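You operate a simulated robot arm through the tools that you are given. There is no shell and no other tool. Be economical: measure what you need, move in short steps, check, and stop when the job is done.

Carry out the task below with a simulated robot arm. There is one attempt and no reset: what you move stays moved.

## Task
Put the paper towel on the brown plate.

The check looks at the end state, three seconds after you hand in, the way a careful person would. Anything else that was tipped, shoved, dropped, spilled or broken makes it a failure. Flat cloth is picked up by pressing the open fingertips on it (5 to 10 N) and closing them slowly along it; thin cloth reads only 2 to 8 mm in the jaws.

## Robot
A 6-joint arm with a two-finger parallel gripper, fixed in place. Base frame: the origin is at the foot of the arm, x ahead of it, y to its left, z up; the work surface is at about z = 0. Lengths are in m, angles in degrees, forces in N, time in s.
With the tool pointing down near the work surface it reaches from about 0.16 to 0.42 m from the base axis. Its first joint turns from -66.0 to 66.0 degrees. Payload 1.57 kg.
The TCP is the grasp point between the finger pads, 0.03 m short of the fingertips. In the tool frame z runs along the fingers and y along their closing line. The gripper opens to 0.08 m. The fingers are 0.017 m wide and 0.012 m thick; the gripper's body (0.04 by 0.082 m) begins 0.08 m behind the TCP.
Orientation is that of the tool frame in the base frame, as a unit quaternion [x, y, z, w]. With the fingers straight down and closing along the base's y, the tool's x points along the base's -x, its y along +y and its z along -z.

## Interface
- The arm moves only by the tool send_rows. Its argument "deltas" is a list of rows, each a list of 7 numbers: the shift along the tool's x, y, z in units of 40 mm (1.0 is 40 mm), then the turn, a rotation vector about the tool's x, y, z in units of 5 degrees (1.0 is 5 degrees), then the closure in counts, from 0 (fully open) to 255 (shut). In form: [[x, y, z, ax, ay, az, gripper], ...]. A call has 1 to 20 rows; each row shifts and turns the commanded pose from where the row before left it, along the tool's axes as they then stand. A call with a number of a shift or a turn outside -1 to 1 is refused whole. Rows are played at 5 a second. More than 0.05 m and 8.6 degrees between two rows, or a gripper value outside its range, and nothing of the call is played. Where a pose cannot be reached the arm comes as near as it can. A force on the tool above 40 N (or 10 N above the force at the start of the call, whichever is more), or a blocked arm, ends the call early, and 0.2 s more pass. Each finger travels about 0.153 m/s and halts on what it meets, pressing with about 43 N; the grip force reading is that of the motor and also rises with nothing between the fingers. The clock runs only during rows and for 0.2 s after the last one: add rows that do not move to give the fingers time. It gives the time, the measured TCP pose, the force on the tool (base axes), the opening and the grip force at its end, in the units of the frame above (readings bear some noise), and new pictures: "show" is both (left out), scene, wrist or none.
- Cameras (640 x 400 px; columns grow to the right, rows downward): "scene" is fixed at [0.0556, -0.331, 0.4247]; the picture's right is [0.76, -0.64, 0.00], its down [-0.36, -0.43, -0.83] and it looks along [0.53, 0.63, -0.56] (base axes); focal length 252 px, centre (320, 200). "wrist" rides on the gripper at [0.072, -0.007, -0.122] in the tool frame; the picture's right is [0.09, 1.00, 0.00], its down [-0.84, 0.08, -0.54] and it looks along [-0.54, 0.05, 0.84] (tool axes); focal length 238 px, centre (320, 200).
- pixel_to_xyz(camera, pixels): for up to 12 pixels [column, row] of the newest picture of that camera ("zoom" is the newest enlarged one), the place [x, y, z] in the base frame of the surface seen there, good to about 0.002 m. It takes no simulated time.
- close_up(camera, box): a new picture of the part [left, top, right, bottom] of that camera's present view, enlarged. It takes no simulated time.
- job_done(): hands the job in; it is judged then, once.

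Go step by step. Measure first, check grasps and placings, and put right what went wrong. The budget is 60 turns and 170 pictures, counting those below and the enlarged ones. Unless the task says otherwise, let go and move clear before handing in, and close with one line.

The tools are called as a command line: name --pt "numbers of a row" for each row, then --argument value for the rest, lists and objects as JSON in quotes. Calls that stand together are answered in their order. send_rows: Moves the arm, as the interface text tells. Its arguments: {"type":"object","properties":{"deltas":{"type":"array"},"show":{"type":"string","enum":["both","scene","wrist","none"]}},"required":["deltas"]} The other tools are called the same way: pixel_to_xyz (camera, pixels) gives the place of the surface under pixels of a picture; close_up (camera, box) takes an enlarged picture of a part of a camera's view; job_done () hands the job in.

At the start:

```text
time: 0.0
tool_pos: [0.2187, 0.0707, 0.2904]
ee_rot: [0.0, 1.0, -0.001, 0.001]
contact_force: [0.2, 0.4, -0.2]
finger_gap: 0.0799
grasp_force: 0.1
```

scene: 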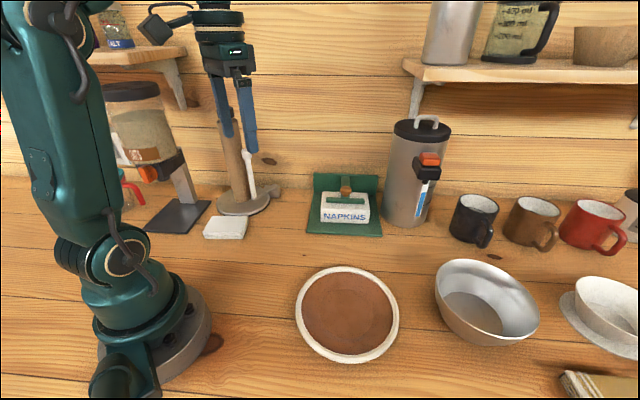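
wrist: 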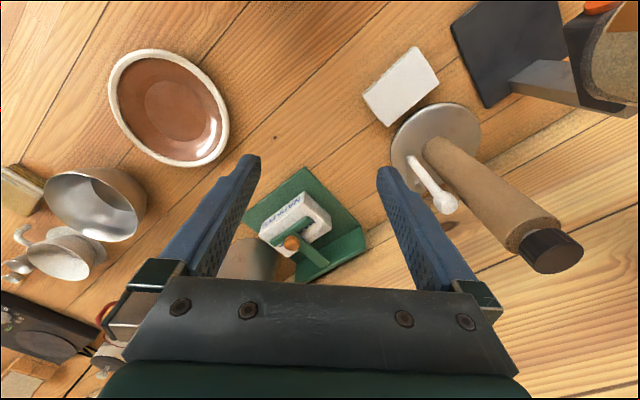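

The scene shows a white folded item at about (226,227), a roll stand at (240,170), napkins at (345,205) and the brown plate at (347,313). I'll zoom in to tell which one is the paper towel.

close_up --camera "scene" --box '[110, 60, 390, 250]'

close_up --camera "wrist" --box '[340, 20, 620, 290]'

pixel_to_xyz --camera "wrist" --pixels '[[363, 96], [415, 48], [438, 80], [388, 125], [401, 86], [168, 108], [110, 80], [225, 140], [440, 120], [545, 250], [430, 150], [445, 205]]'

pixel_to_xyz --camera "scene" --pixels '[[204, 233], [212, 217], [247, 217], [241, 237], [226, 225], [347, 313], [297, 310], [398, 316], [347, 268], [347, 360], [240, 205], [238, 130]]'

```text
2.11 times, centred on (250, 155) of scene
```

zoom: 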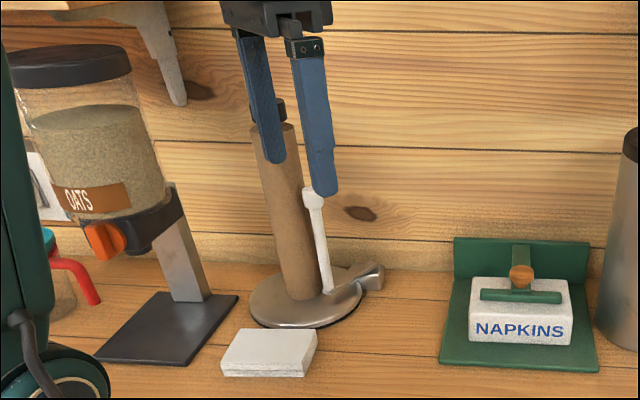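

```text
1.48 times, centred on (480, 155) of wrist
```

zoom: 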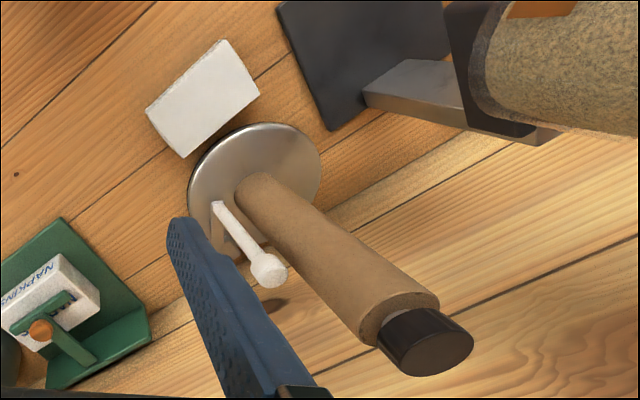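

```text
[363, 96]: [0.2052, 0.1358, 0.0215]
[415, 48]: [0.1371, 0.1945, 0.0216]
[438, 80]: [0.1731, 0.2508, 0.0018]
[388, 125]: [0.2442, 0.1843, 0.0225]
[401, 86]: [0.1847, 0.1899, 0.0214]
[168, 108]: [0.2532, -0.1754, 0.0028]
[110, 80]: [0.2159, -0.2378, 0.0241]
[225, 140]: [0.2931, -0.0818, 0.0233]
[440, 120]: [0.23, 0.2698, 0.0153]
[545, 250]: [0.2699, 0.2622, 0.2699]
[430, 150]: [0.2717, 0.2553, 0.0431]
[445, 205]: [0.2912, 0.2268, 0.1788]
```

```text
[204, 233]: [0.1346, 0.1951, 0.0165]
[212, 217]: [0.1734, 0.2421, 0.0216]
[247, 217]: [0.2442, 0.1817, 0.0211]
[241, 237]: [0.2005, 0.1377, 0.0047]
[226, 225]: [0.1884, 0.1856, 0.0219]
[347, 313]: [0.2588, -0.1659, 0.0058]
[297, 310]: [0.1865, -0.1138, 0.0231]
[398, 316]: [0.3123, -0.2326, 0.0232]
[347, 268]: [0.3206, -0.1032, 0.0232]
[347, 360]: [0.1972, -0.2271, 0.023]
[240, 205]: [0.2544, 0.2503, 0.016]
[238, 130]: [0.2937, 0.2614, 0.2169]
```

The white block is about 0.09 x 0.06 x 0.022 m, next to a roll stand with only a brown core on it. I'll zoom in further and check the rest of the scene before deciding which is the paper towel.

close_up --camera "scene" --box '[190, 180, 290, 250]'

close_up --camera "wrist" --box '[350, 35, 450, 135]'

close_up --camera "scene" --box '[390, 0, 640, 400]'

close_up --camera "scene" --box '[190, 60, 300, 220]'

close_up --camera "wrist" --box '[0, 150, 180, 400]'

```text
5.71 times, centred on (240, 215) of scene
```

zoom: 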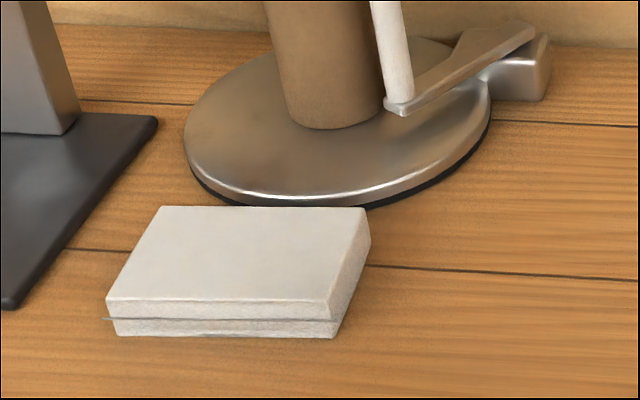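

```text
4.00 times, centred on (400, 85) of wrist
```

zoom: 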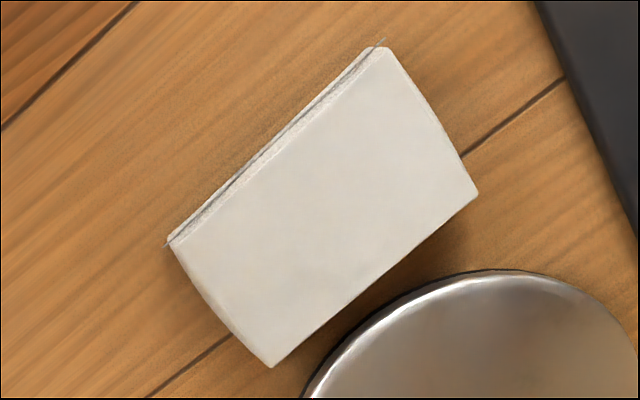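

```text
1.00 times, centred on (515, 200) of scene
```

zoom: 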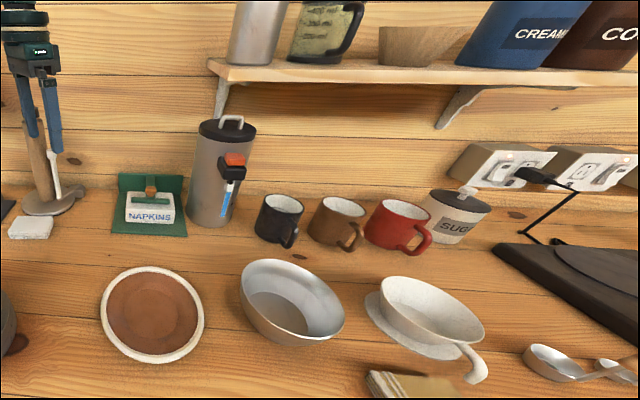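

```text
2.50 times, centred on (245, 140) of scene
```

zoom: 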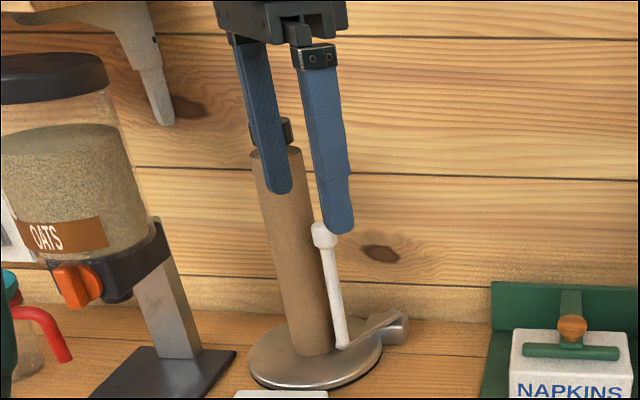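

```text
1.60 times, centred on (90, 275) of wrist
```

zoom: 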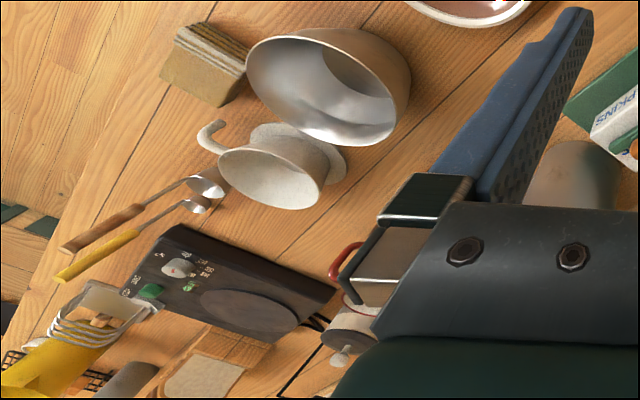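

There is no towel on the roll core and no other candidate in reach, so I take the folded white towel beside the roll holder as the paper towel. Next I'll measure the obstacles around it: the disc rim, the oats dispenser and the block's edges.

pixel_to_xyz --camera "wrist" --pixels '[[394, 150], [405, 125], [420, 111], [445, 104], [476, 125], [455, 30], [487, 106], [515, 80], [570, 60], [600, 100], [635, 115], [605, 8]]'

pixel_to_xyz --camera "scene" --pixels '[[150, 170], [118, 150], [148, 175], [184, 158], [130, 95], [165, 130], [208, 203], [185, 232], [147, 230], [218, 207], [235, 214], [255, 212]]'

```text
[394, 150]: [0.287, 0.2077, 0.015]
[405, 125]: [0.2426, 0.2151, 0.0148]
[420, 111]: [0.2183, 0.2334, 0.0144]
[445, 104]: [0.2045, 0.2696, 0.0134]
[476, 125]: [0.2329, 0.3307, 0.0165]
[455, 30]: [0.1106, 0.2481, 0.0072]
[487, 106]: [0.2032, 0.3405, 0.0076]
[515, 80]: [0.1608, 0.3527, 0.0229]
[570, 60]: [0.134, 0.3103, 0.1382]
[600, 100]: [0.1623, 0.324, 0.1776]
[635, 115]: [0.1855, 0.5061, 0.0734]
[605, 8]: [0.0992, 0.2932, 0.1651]
```

```text
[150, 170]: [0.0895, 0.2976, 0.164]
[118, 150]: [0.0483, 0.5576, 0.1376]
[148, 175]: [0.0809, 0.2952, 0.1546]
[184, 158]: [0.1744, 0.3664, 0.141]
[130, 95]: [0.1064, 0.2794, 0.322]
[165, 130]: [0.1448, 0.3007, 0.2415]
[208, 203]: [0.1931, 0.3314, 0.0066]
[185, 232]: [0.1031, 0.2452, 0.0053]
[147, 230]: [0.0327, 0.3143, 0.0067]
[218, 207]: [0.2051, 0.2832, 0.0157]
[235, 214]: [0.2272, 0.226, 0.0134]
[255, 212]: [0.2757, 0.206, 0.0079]
```

The disc is centred near (0.267, 0.271) with radius 0.063. The block is centred at (0.189, 0.189), with its short side along 50° from +x. I'll turn by -40°, narrow the opening to about 0.072 and hover over the end of the block away from the disc.

send_rows --pt "0 0 0 0 0 1 25" --pt "0 0 0 0 0 1 25" --pt "0 0 0 0 0 1 25" --pt "0 0 0 0 0 1 25" --pt "0 0 0 0 0 1 25" --pt "0 0 0 0 0 1 25" --pt "0 0 0 0 0 1 25" --pt "0 0 0 0 0 1 25" --pt "0.555 0.349 0 0 0 0 25" --pt "0.555 0.349 0 0 0 0 25" --pt "0.555 0.349 0 0 0 0 25" --pt "0.555 0.349 0 0 0 0 25" --pt "0.555 0.349 0 0 0 0 25" --pt "0 0 0.8 0 0 0 25" --pt "0 0 0.8 0 0 0 25" --pt "0 0 0.8 0 0 0 25" --pt "0 0 0 0 0 0 25" --pt "0 0 0 0 0 0 25"

```text
time: 3.8
tool_pos: [0.1792, 0.1944, 0.1927]
ee_rot: [0.341, 0.94, 0.001, 0.0]
contact_force: [0.3, -0.1, -0.5]
finger_gap: 0.0725
grasp_force: 0.0
```

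scene: 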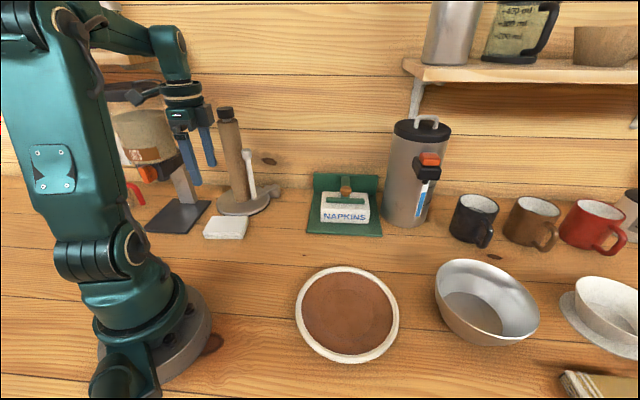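
wrist: 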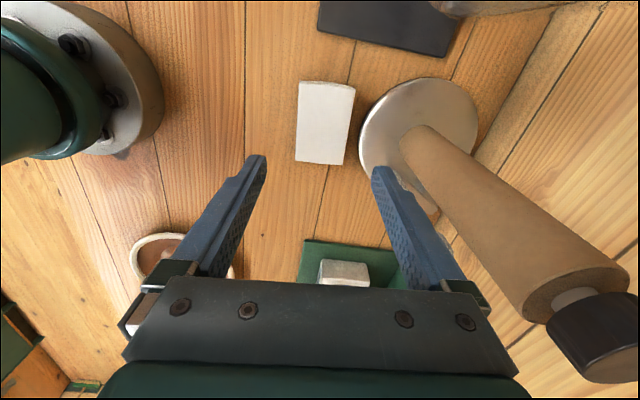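

The arm is at the hover pose, and the block at about (325,122) looks square to the fingers. I'll measure it again from here before going down.

pixel_to_xyz --camera "wrist" --pixels '[[298, 84], [354, 88], [296, 160], [344, 164], [324, 122], [297, 122], [349, 122], [361, 140], [371, 108], [362, 160]]'

close_up --camera "wrist" --box '[230, 60, 430, 200]'

```text
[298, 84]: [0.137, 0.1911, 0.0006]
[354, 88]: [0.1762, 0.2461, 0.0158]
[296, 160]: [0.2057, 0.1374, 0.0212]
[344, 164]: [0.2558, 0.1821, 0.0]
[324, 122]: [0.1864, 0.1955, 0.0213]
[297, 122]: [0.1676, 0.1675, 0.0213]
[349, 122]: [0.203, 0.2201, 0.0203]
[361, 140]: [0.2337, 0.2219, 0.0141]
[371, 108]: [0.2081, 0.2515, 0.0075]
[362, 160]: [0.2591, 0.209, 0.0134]
```

```text
2.86 times, centred on (330, 130) of wrist
```

zoom: 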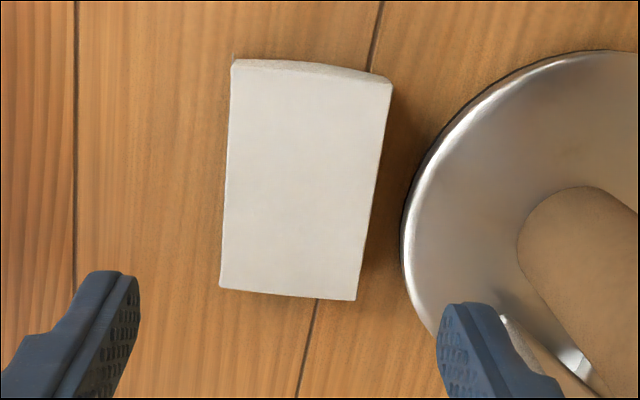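

The block's far edge is at about 0.301 along the tool's y and the opening's far side is at 0.300, so I need a 3 mm shift and a slightly wider opening. Moving 12 mm further along the block also keeps the finger about 4 mm clear of the disc. I'll go down to z of about 0.065 and check there.

send_rows --pt "0.3 0.075 0 0 0 0 16" --pt "0 0 0.8 0 0 0 16" --pt "0 0 0.8 0 0 0 16" --pt "0 0 0.8 0 0 0 16" --pt "0 0 0.8 0 0 0 16" --pt "0 0 0 0 0 0 16" --pt "0 0 0 0 0 0 16"

close_up --camera "wrist" --box '[200, 50, 440, 220]'

close_up --camera "scene" --box '[130, 140, 290, 250]'

```text
time: 5.4
tool_pos: [0.1725, 0.2057, 0.0665]
ee_rot: [0.342, 0.94, 0.001, 0.001]
contact_force: [-0.6, -0.4, -0.8]
finger_gap: 0.075
grasp_force: 0.1
```

scene: 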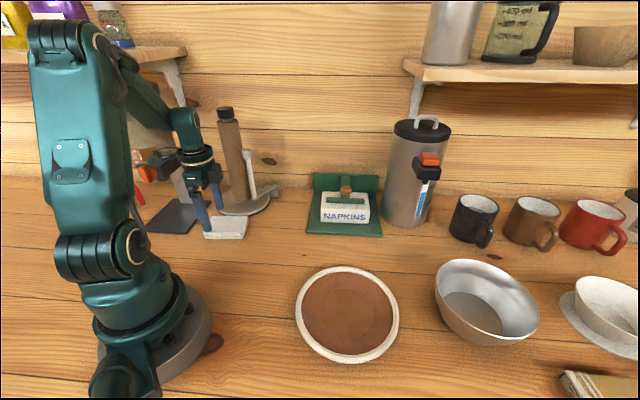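
wrist: 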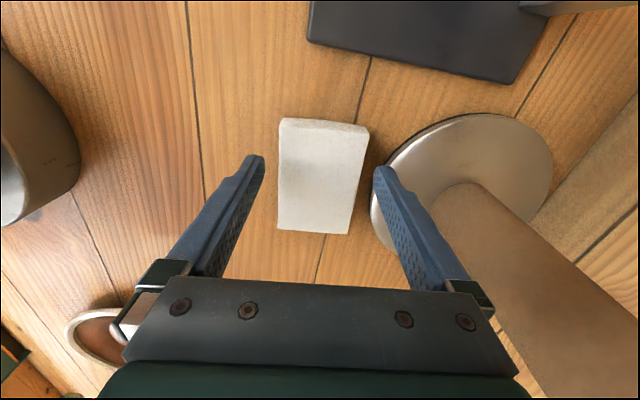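

```text
2.35 times, centred on (320, 135) of wrist
```

zoom: 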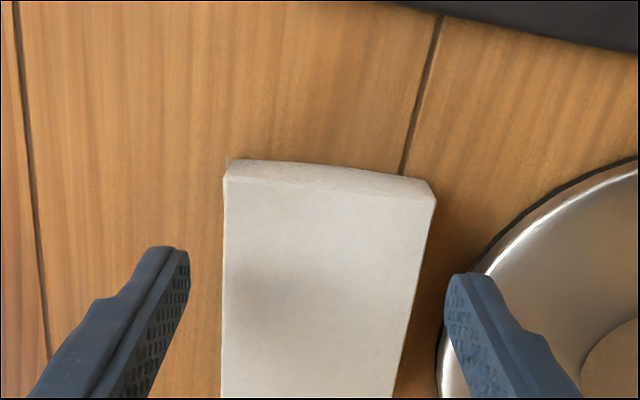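

```text
3.64 times, centred on (210, 195) of scene
```

zoom: 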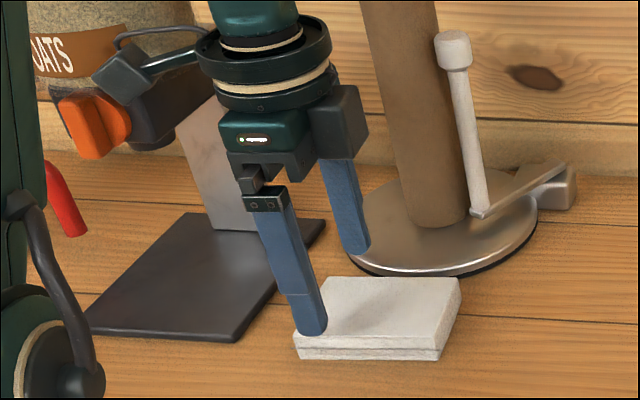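

The fingers straddle the block, but the far one is only about 2 mm from the disc rim. I'll shift 1.5 mm away from it and 2 mm further along the block, then go down to z of about 0.037, still open.

send_rows --pt "0.05 -0.0375 0 0 0 0 16" --pt "0 0 0.25 0 0 0 16" --pt "0 0 0.25 0 0 0 16" --pt "0 0 0.24 0 0 0 16" --pt "0 0 0 0 0 0 16"

close_up --camera "wrist" --box '[200, 70, 440, 240]'

close_up --camera "scene" --box '[130, 140, 290, 250]'

```text
time: 6.6
tool_pos: [0.1689, 0.2062, 0.0359]
ee_rot: [0.342, 0.94, 0.0, 0.001]
contact_force: [0.4, -0.9, -0.2]
finger_gap: 0.0752
grasp_force: 0.1
```

scene: 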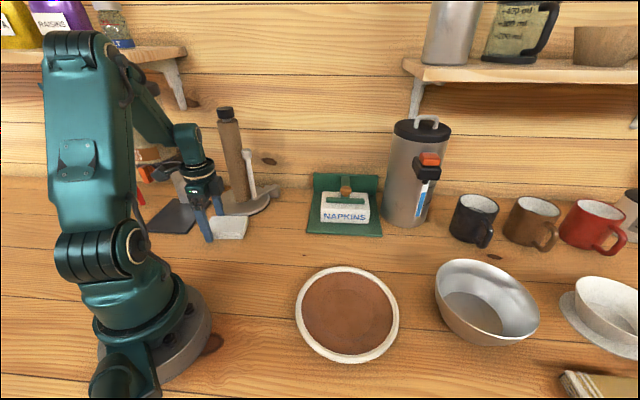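
wrist: 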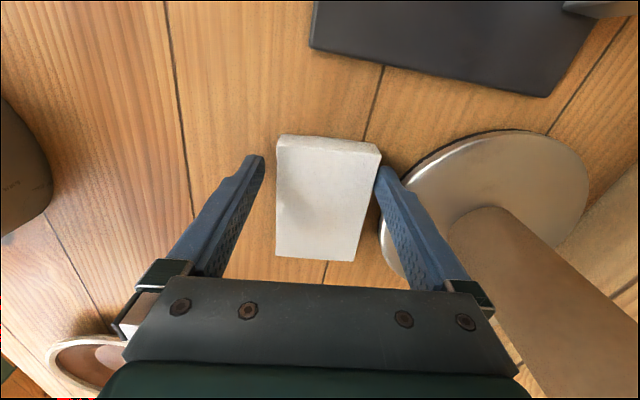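

```text
2.35 times, centred on (320, 155) of wrist
```

zoom: 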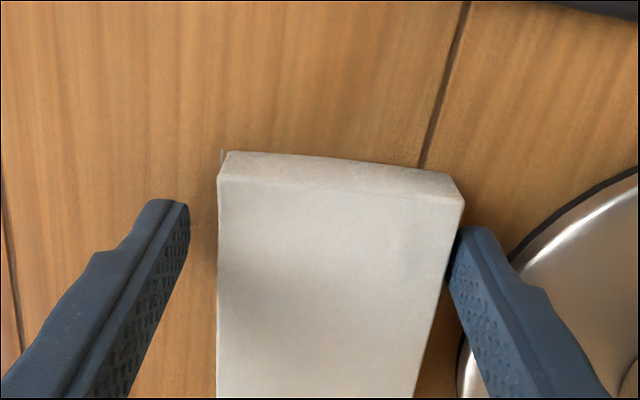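

```text
3.64 times, centred on (210, 195) of scene
```

zoom: 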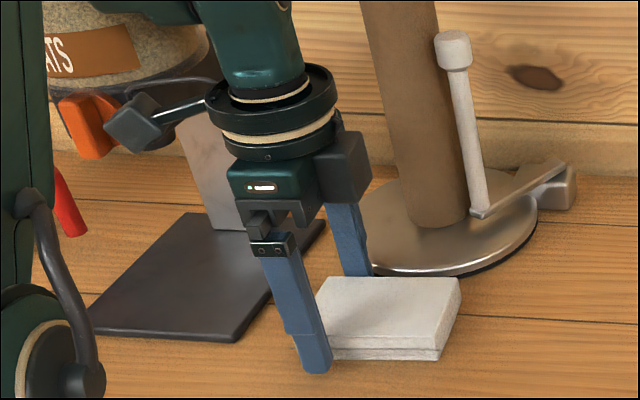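

The block lies between the fingertips, the disc has not been touched and the force readings are low. I'll close slowly.

send_rows --pt "0 0 0 0 0 0 30" --pt "0 0 0 0 0 0 45" --pt "0 0 0 0 0 0 58" --pt "0 0 0 0 0 0 70" --pt "0 0 0 0 0 0 80" --pt "0 0 0 0 0 0 90" --pt "0 0 0 0 0 0 90" --pt "0 0 0 0 0 0 90"

close_up --camera "wrist" --box '[200, 70, 440, 280]'

```text
time: 8.4
tool_pos: [0.168, 0.2057, 0.0361]
ee_rot: [0.341, 0.94, 0.0, 0.001]
contact_force: [-1.2, -0.3, 0.3]
finger_gap: 0.0632
grasp_force: 43.4
```

scene: 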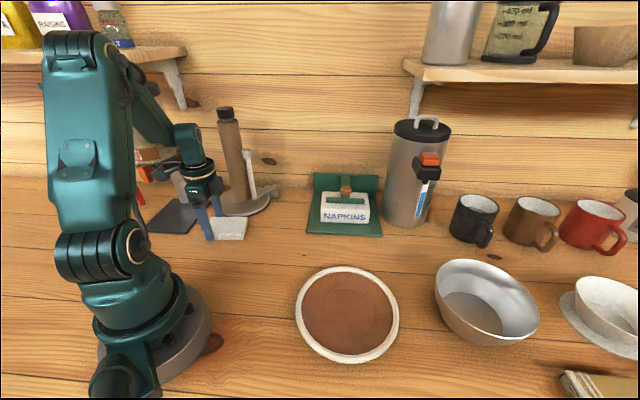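
wrist: 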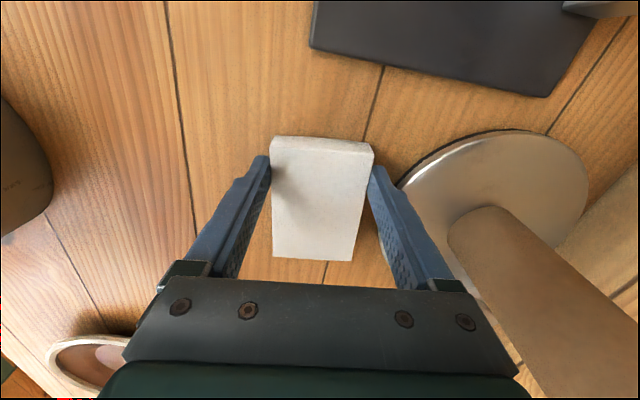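

```text
1.90 times, centred on (320, 175) of wrist
```

zoom: 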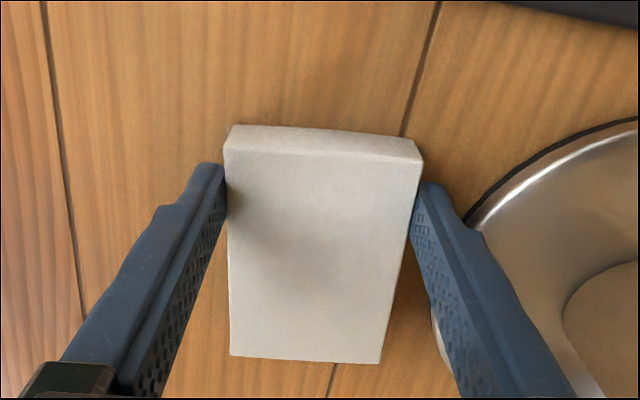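

The fingers stopped on the block at 0.063 m with 43 N of grip. I'll lift it 6 cm and check.

send_rows --pt "0 0 -0.25 0 0 0 100" --pt "0 0 -0.25 0 0 0 100" --pt "0 0 -0.5 0 0 0 100" --pt "0 0 -0.5 0 0 0 100" --pt "0 0 0 0 0 0 100"

close_up --camera "scene" --box '[130, 140, 290, 250]'

```text
time: 9.6
tool_pos: [0.1675, 0.2051, 0.0956]
ee_rot: [0.342, 0.94, 0.002, 0.0]
contact_force: [0.0, -0.3, -0.4]
finger_gap: 0.0634
grasp_force: 42.3
```

scene: 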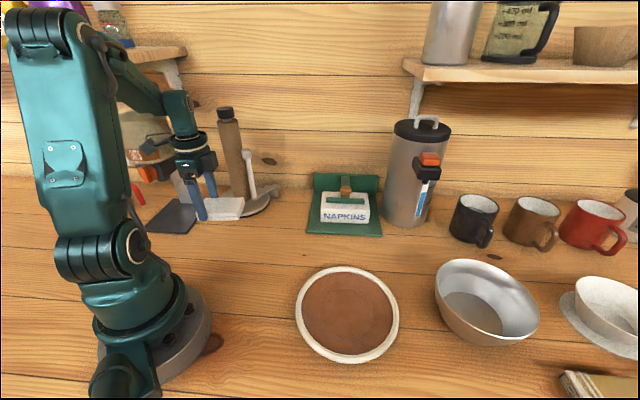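
wrist: 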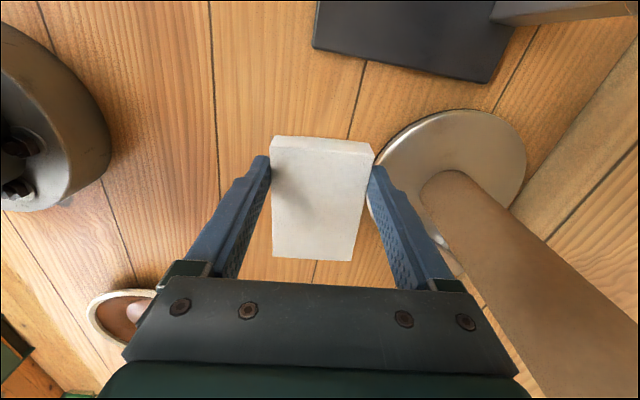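

```text
3.64 times, centred on (210, 195) of scene
```

zoom: 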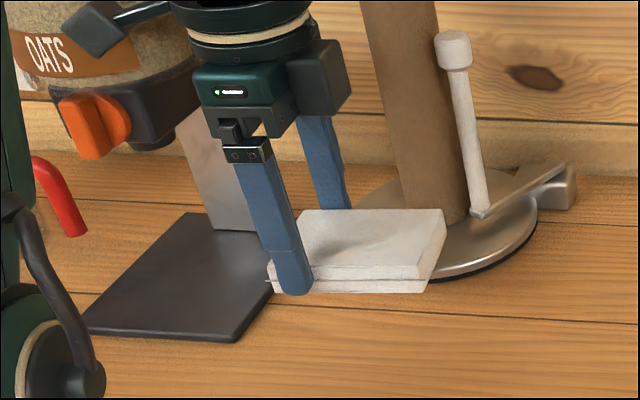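

The towel is held whole and level, with the block's centre 29 mm from the TCP along -x of the tool. I'll carry it toward the plate, rising a little, to TCP (0.232, -0.150).

send_rows --pt "-0.5785 -0.48 -0.5 0 0 0 100" --pt "-0.5785 -0.48 -0.5 0 0 0 100" --pt "-0.5785 -0.48 -0.5 0 0 0 100" --pt "-0.5785 -0.48 0 0 0 0 100" --pt "-0.5785 -0.48 0 0 0 0 100" --pt "-0.5785 -0.48 0 0 0 0 100" --pt "-0.5785 -0.48 0 0 0 0 100" --pt "-0.5785 -0.48 0 0 0 0 100" --pt "-0.5785 -0.48 0 0 0 0 100" --pt "-0.5785 -0.48 0 0 0 0 100" --pt "-0.5785 -0.48 0 0 0 0 100" --pt "-0.5785 -0.48 0 0 0 0 100" --pt "0 0 0 0 0 0 100" --pt "0 0 0 0 0 0 100"

```text
time: 12.6
tool_pos: [0.233, -0.1497, 0.1585]
ee_rot: [0.342, 0.94, 0.001, 0.0]
contact_force: [0.4, 0.2, -0.8]
finger_gap: 0.0634
grasp_force: 43.0
```

scene: 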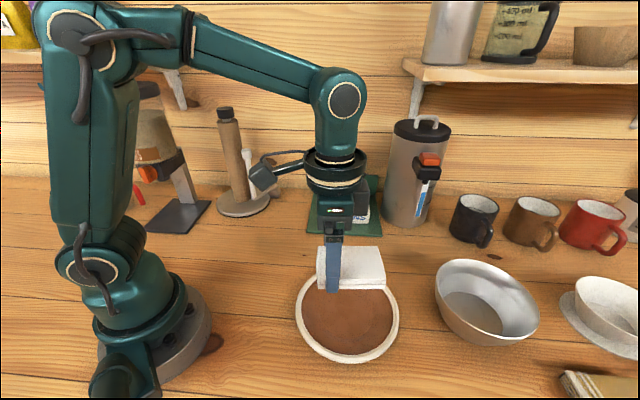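
wrist: 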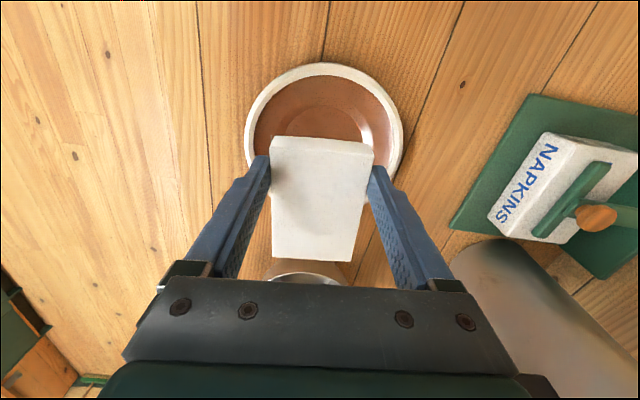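

The towel is over the plate, at (350,265) in the scene, with the readings as planned. I'll go down to z of about 0.065 and look again.

send_rows --pt "0 0 0.6 0 0 0 100" --pt "0 0 0.6 0 0 0 100" --pt "0 0 0.6 0 0 0 100" --pt "0 0 0.54 0 0 0 100" --pt "0 0 0 0 0 0 100"

close_up --camera "scene" --box '[260, 210, 440, 370]'

```text
time: 13.8
tool_pos: [0.2335, -0.1487, 0.0643]
ee_rot: [0.342, 0.94, 0.001, 0.001]
contact_force: [0.3, -0.7, -0.1]
finger_gap: 0.0633
grasp_force: 42.9
```

scene: 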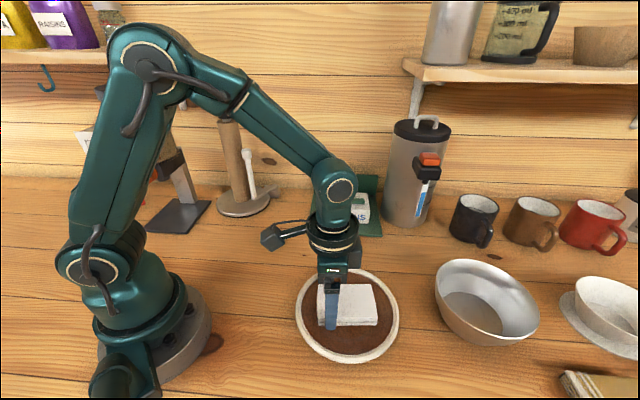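
wrist: 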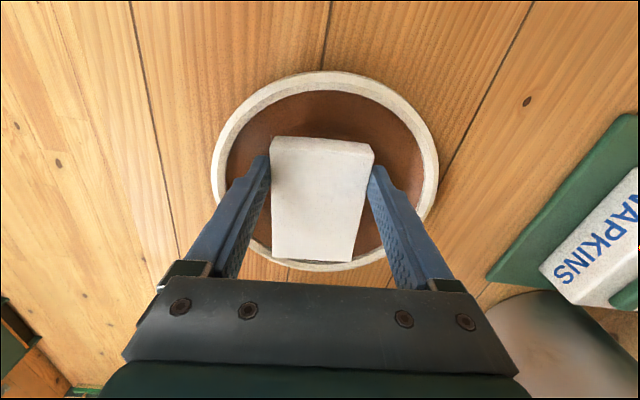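

```text
2.50 times, centred on (350, 290) of scene
```

zoom: 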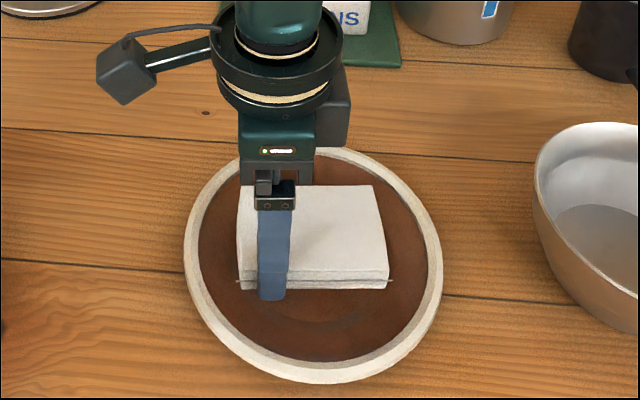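

The towel is centred over the brown well of the plate. I'll lower it slowly to about z = 0.042.

send_rows --pt "0 0 0.2 0 0 0 100" --pt "0 0 0.15 0 0 0 100" --pt "0 0 0.1 0 0 0 100" --pt "0 0 0.08 0 0 0 100" --pt "0 0 0 0 0 0 100" --show "scene"

close_up --camera "scene" --box '[260, 210, 440, 370]'

```text
time: 15.0
tool_pos: [0.2351, -0.1495, 0.042]
ee_rot: [0.341, 0.94, 0.0, 0.004]
contact_force: [8.0, 2.9, 32.9]
finger_gap: 0.0637
grasp_force: 43.3
```

scene: 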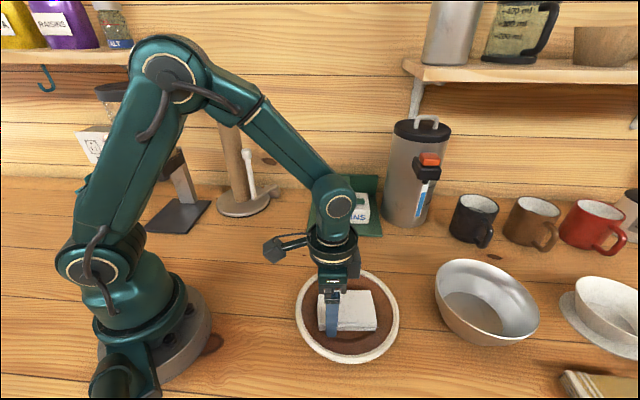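

```text
2.50 times, centred on (350, 290) of scene
```

zoom: 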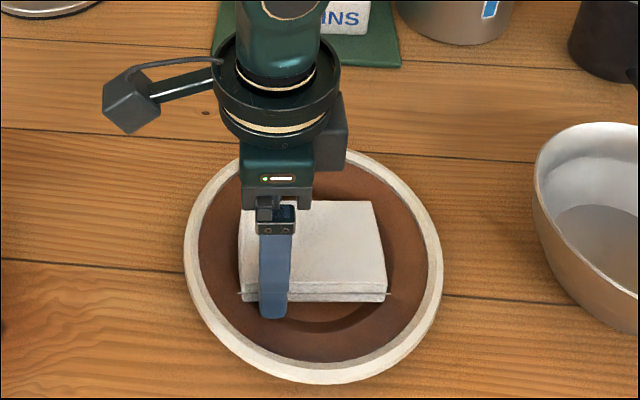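

The towel is on the plate and pressing with 33 N. I'll ease up about 2 mm and check the force before opening.

send_rows --pt "0 0 -0.04 0 0 0 100" --pt "0 0 0 0 0 0 100" --show "none"

```text
time: 15.6
tool_pos: [0.2324, -0.1477, 0.0423]
ee_rot: [0.342, 0.94, 0.0, -0.001]
contact_force: [7.1, -1.0, 10.7]
finger_gap: 0.0632
grasp_force: 42.7
```

The force is down to about 11 N. I'll ease up a little more, then open slowly and only partly.

send_rows --pt "0 0 -0.02 0 0 0 100" --pt "0 0 0 0 0 0 60" --pt "0 0 0 0 0 0 45" --pt "0 0 0 0 0 0 30" --pt "0 0 0 0 0 0 20" --pt "0 0 0 0 0 0 20"

close_up --camera "scene" --box '[260, 210, 440, 370]'

```text
time: 17.0
tool_pos: [0.2325, -0.1491, 0.0434]
ee_rot: [0.343, 0.939, 0.001, 0.001]
contact_force: [-0.2, 0.3, 0.3]
finger_gap: 0.0736
grasp_force: 0.0
```

scene: 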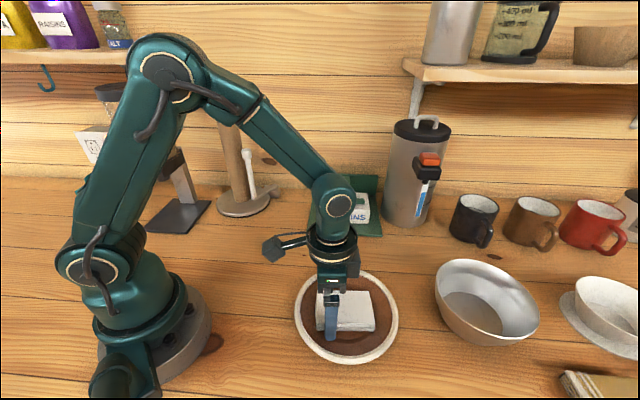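
wrist: 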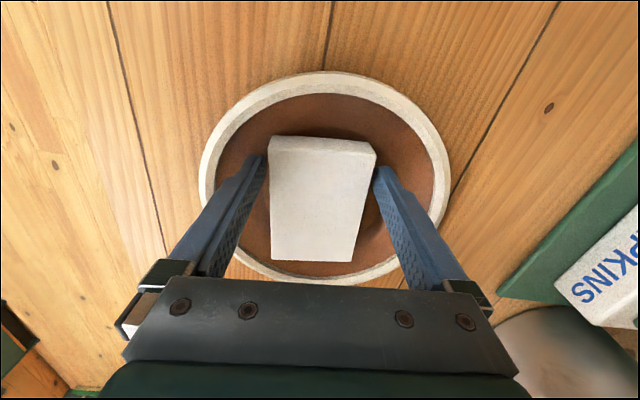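

```text
2.50 times, centred on (350, 290) of scene
```

zoom: 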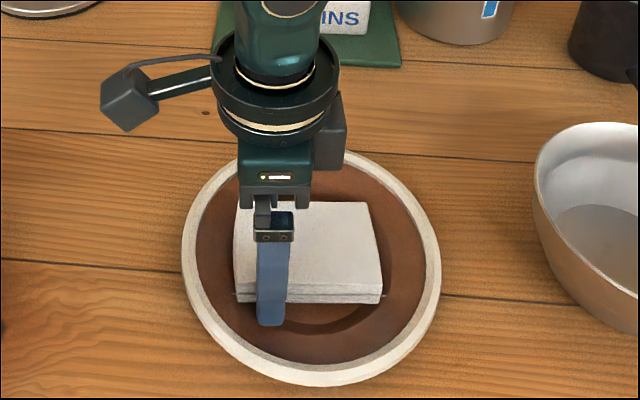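

The towel is released inside the plate and there is no contact force. I'll lift straight up and check.

send_rows --pt "0 0 -0.3 0 0 0 20" --pt "0 0 -0.6 0 0 0 20" --pt "0 0 -0.9 0 0 0 20" --pt "0 0 -0.9 0 0 0 20" --pt "0 0 -0.9 0 0 0 20" --pt "0 0 0 0 0 0 20" --pt "0 0 0 0 0 0 20"

```text
time: 18.6
tool_pos: [0.2334, -0.1484, 0.1874]
ee_rot: [0.342, 0.94, 0.001, 0.001]
contact_force: [-1.3, 1.4, 0.3]
finger_gap: 0.0738
grasp_force: 0.1
```

scene: 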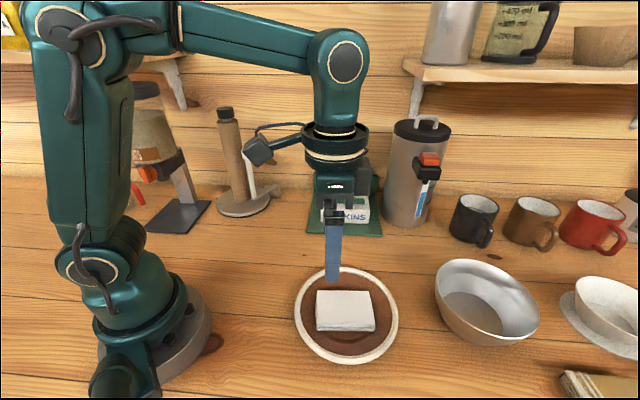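
wrist: 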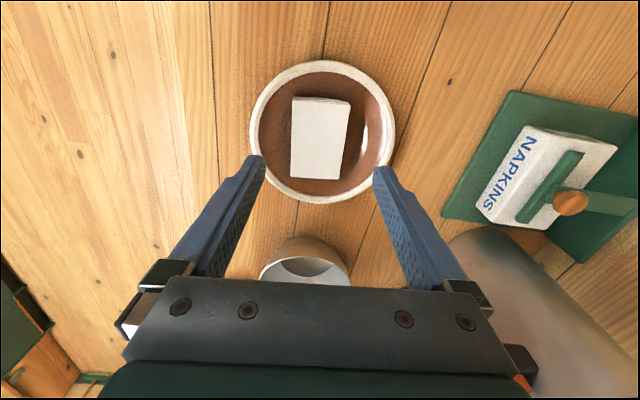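

The towel lies flat inside the plate at (345,310) in the scene. The arm is clear and nothing else has moved, so I'm handing in.

job_done

```text
The job is handed in.
```

The folded white paper towel is lying flat on the brown plate, the gripper is clear, and the pictures show nothing else disturbed. Nothing labelled it as the paper towel: I took it to be the one because the roll holder beside it had only a bare core.
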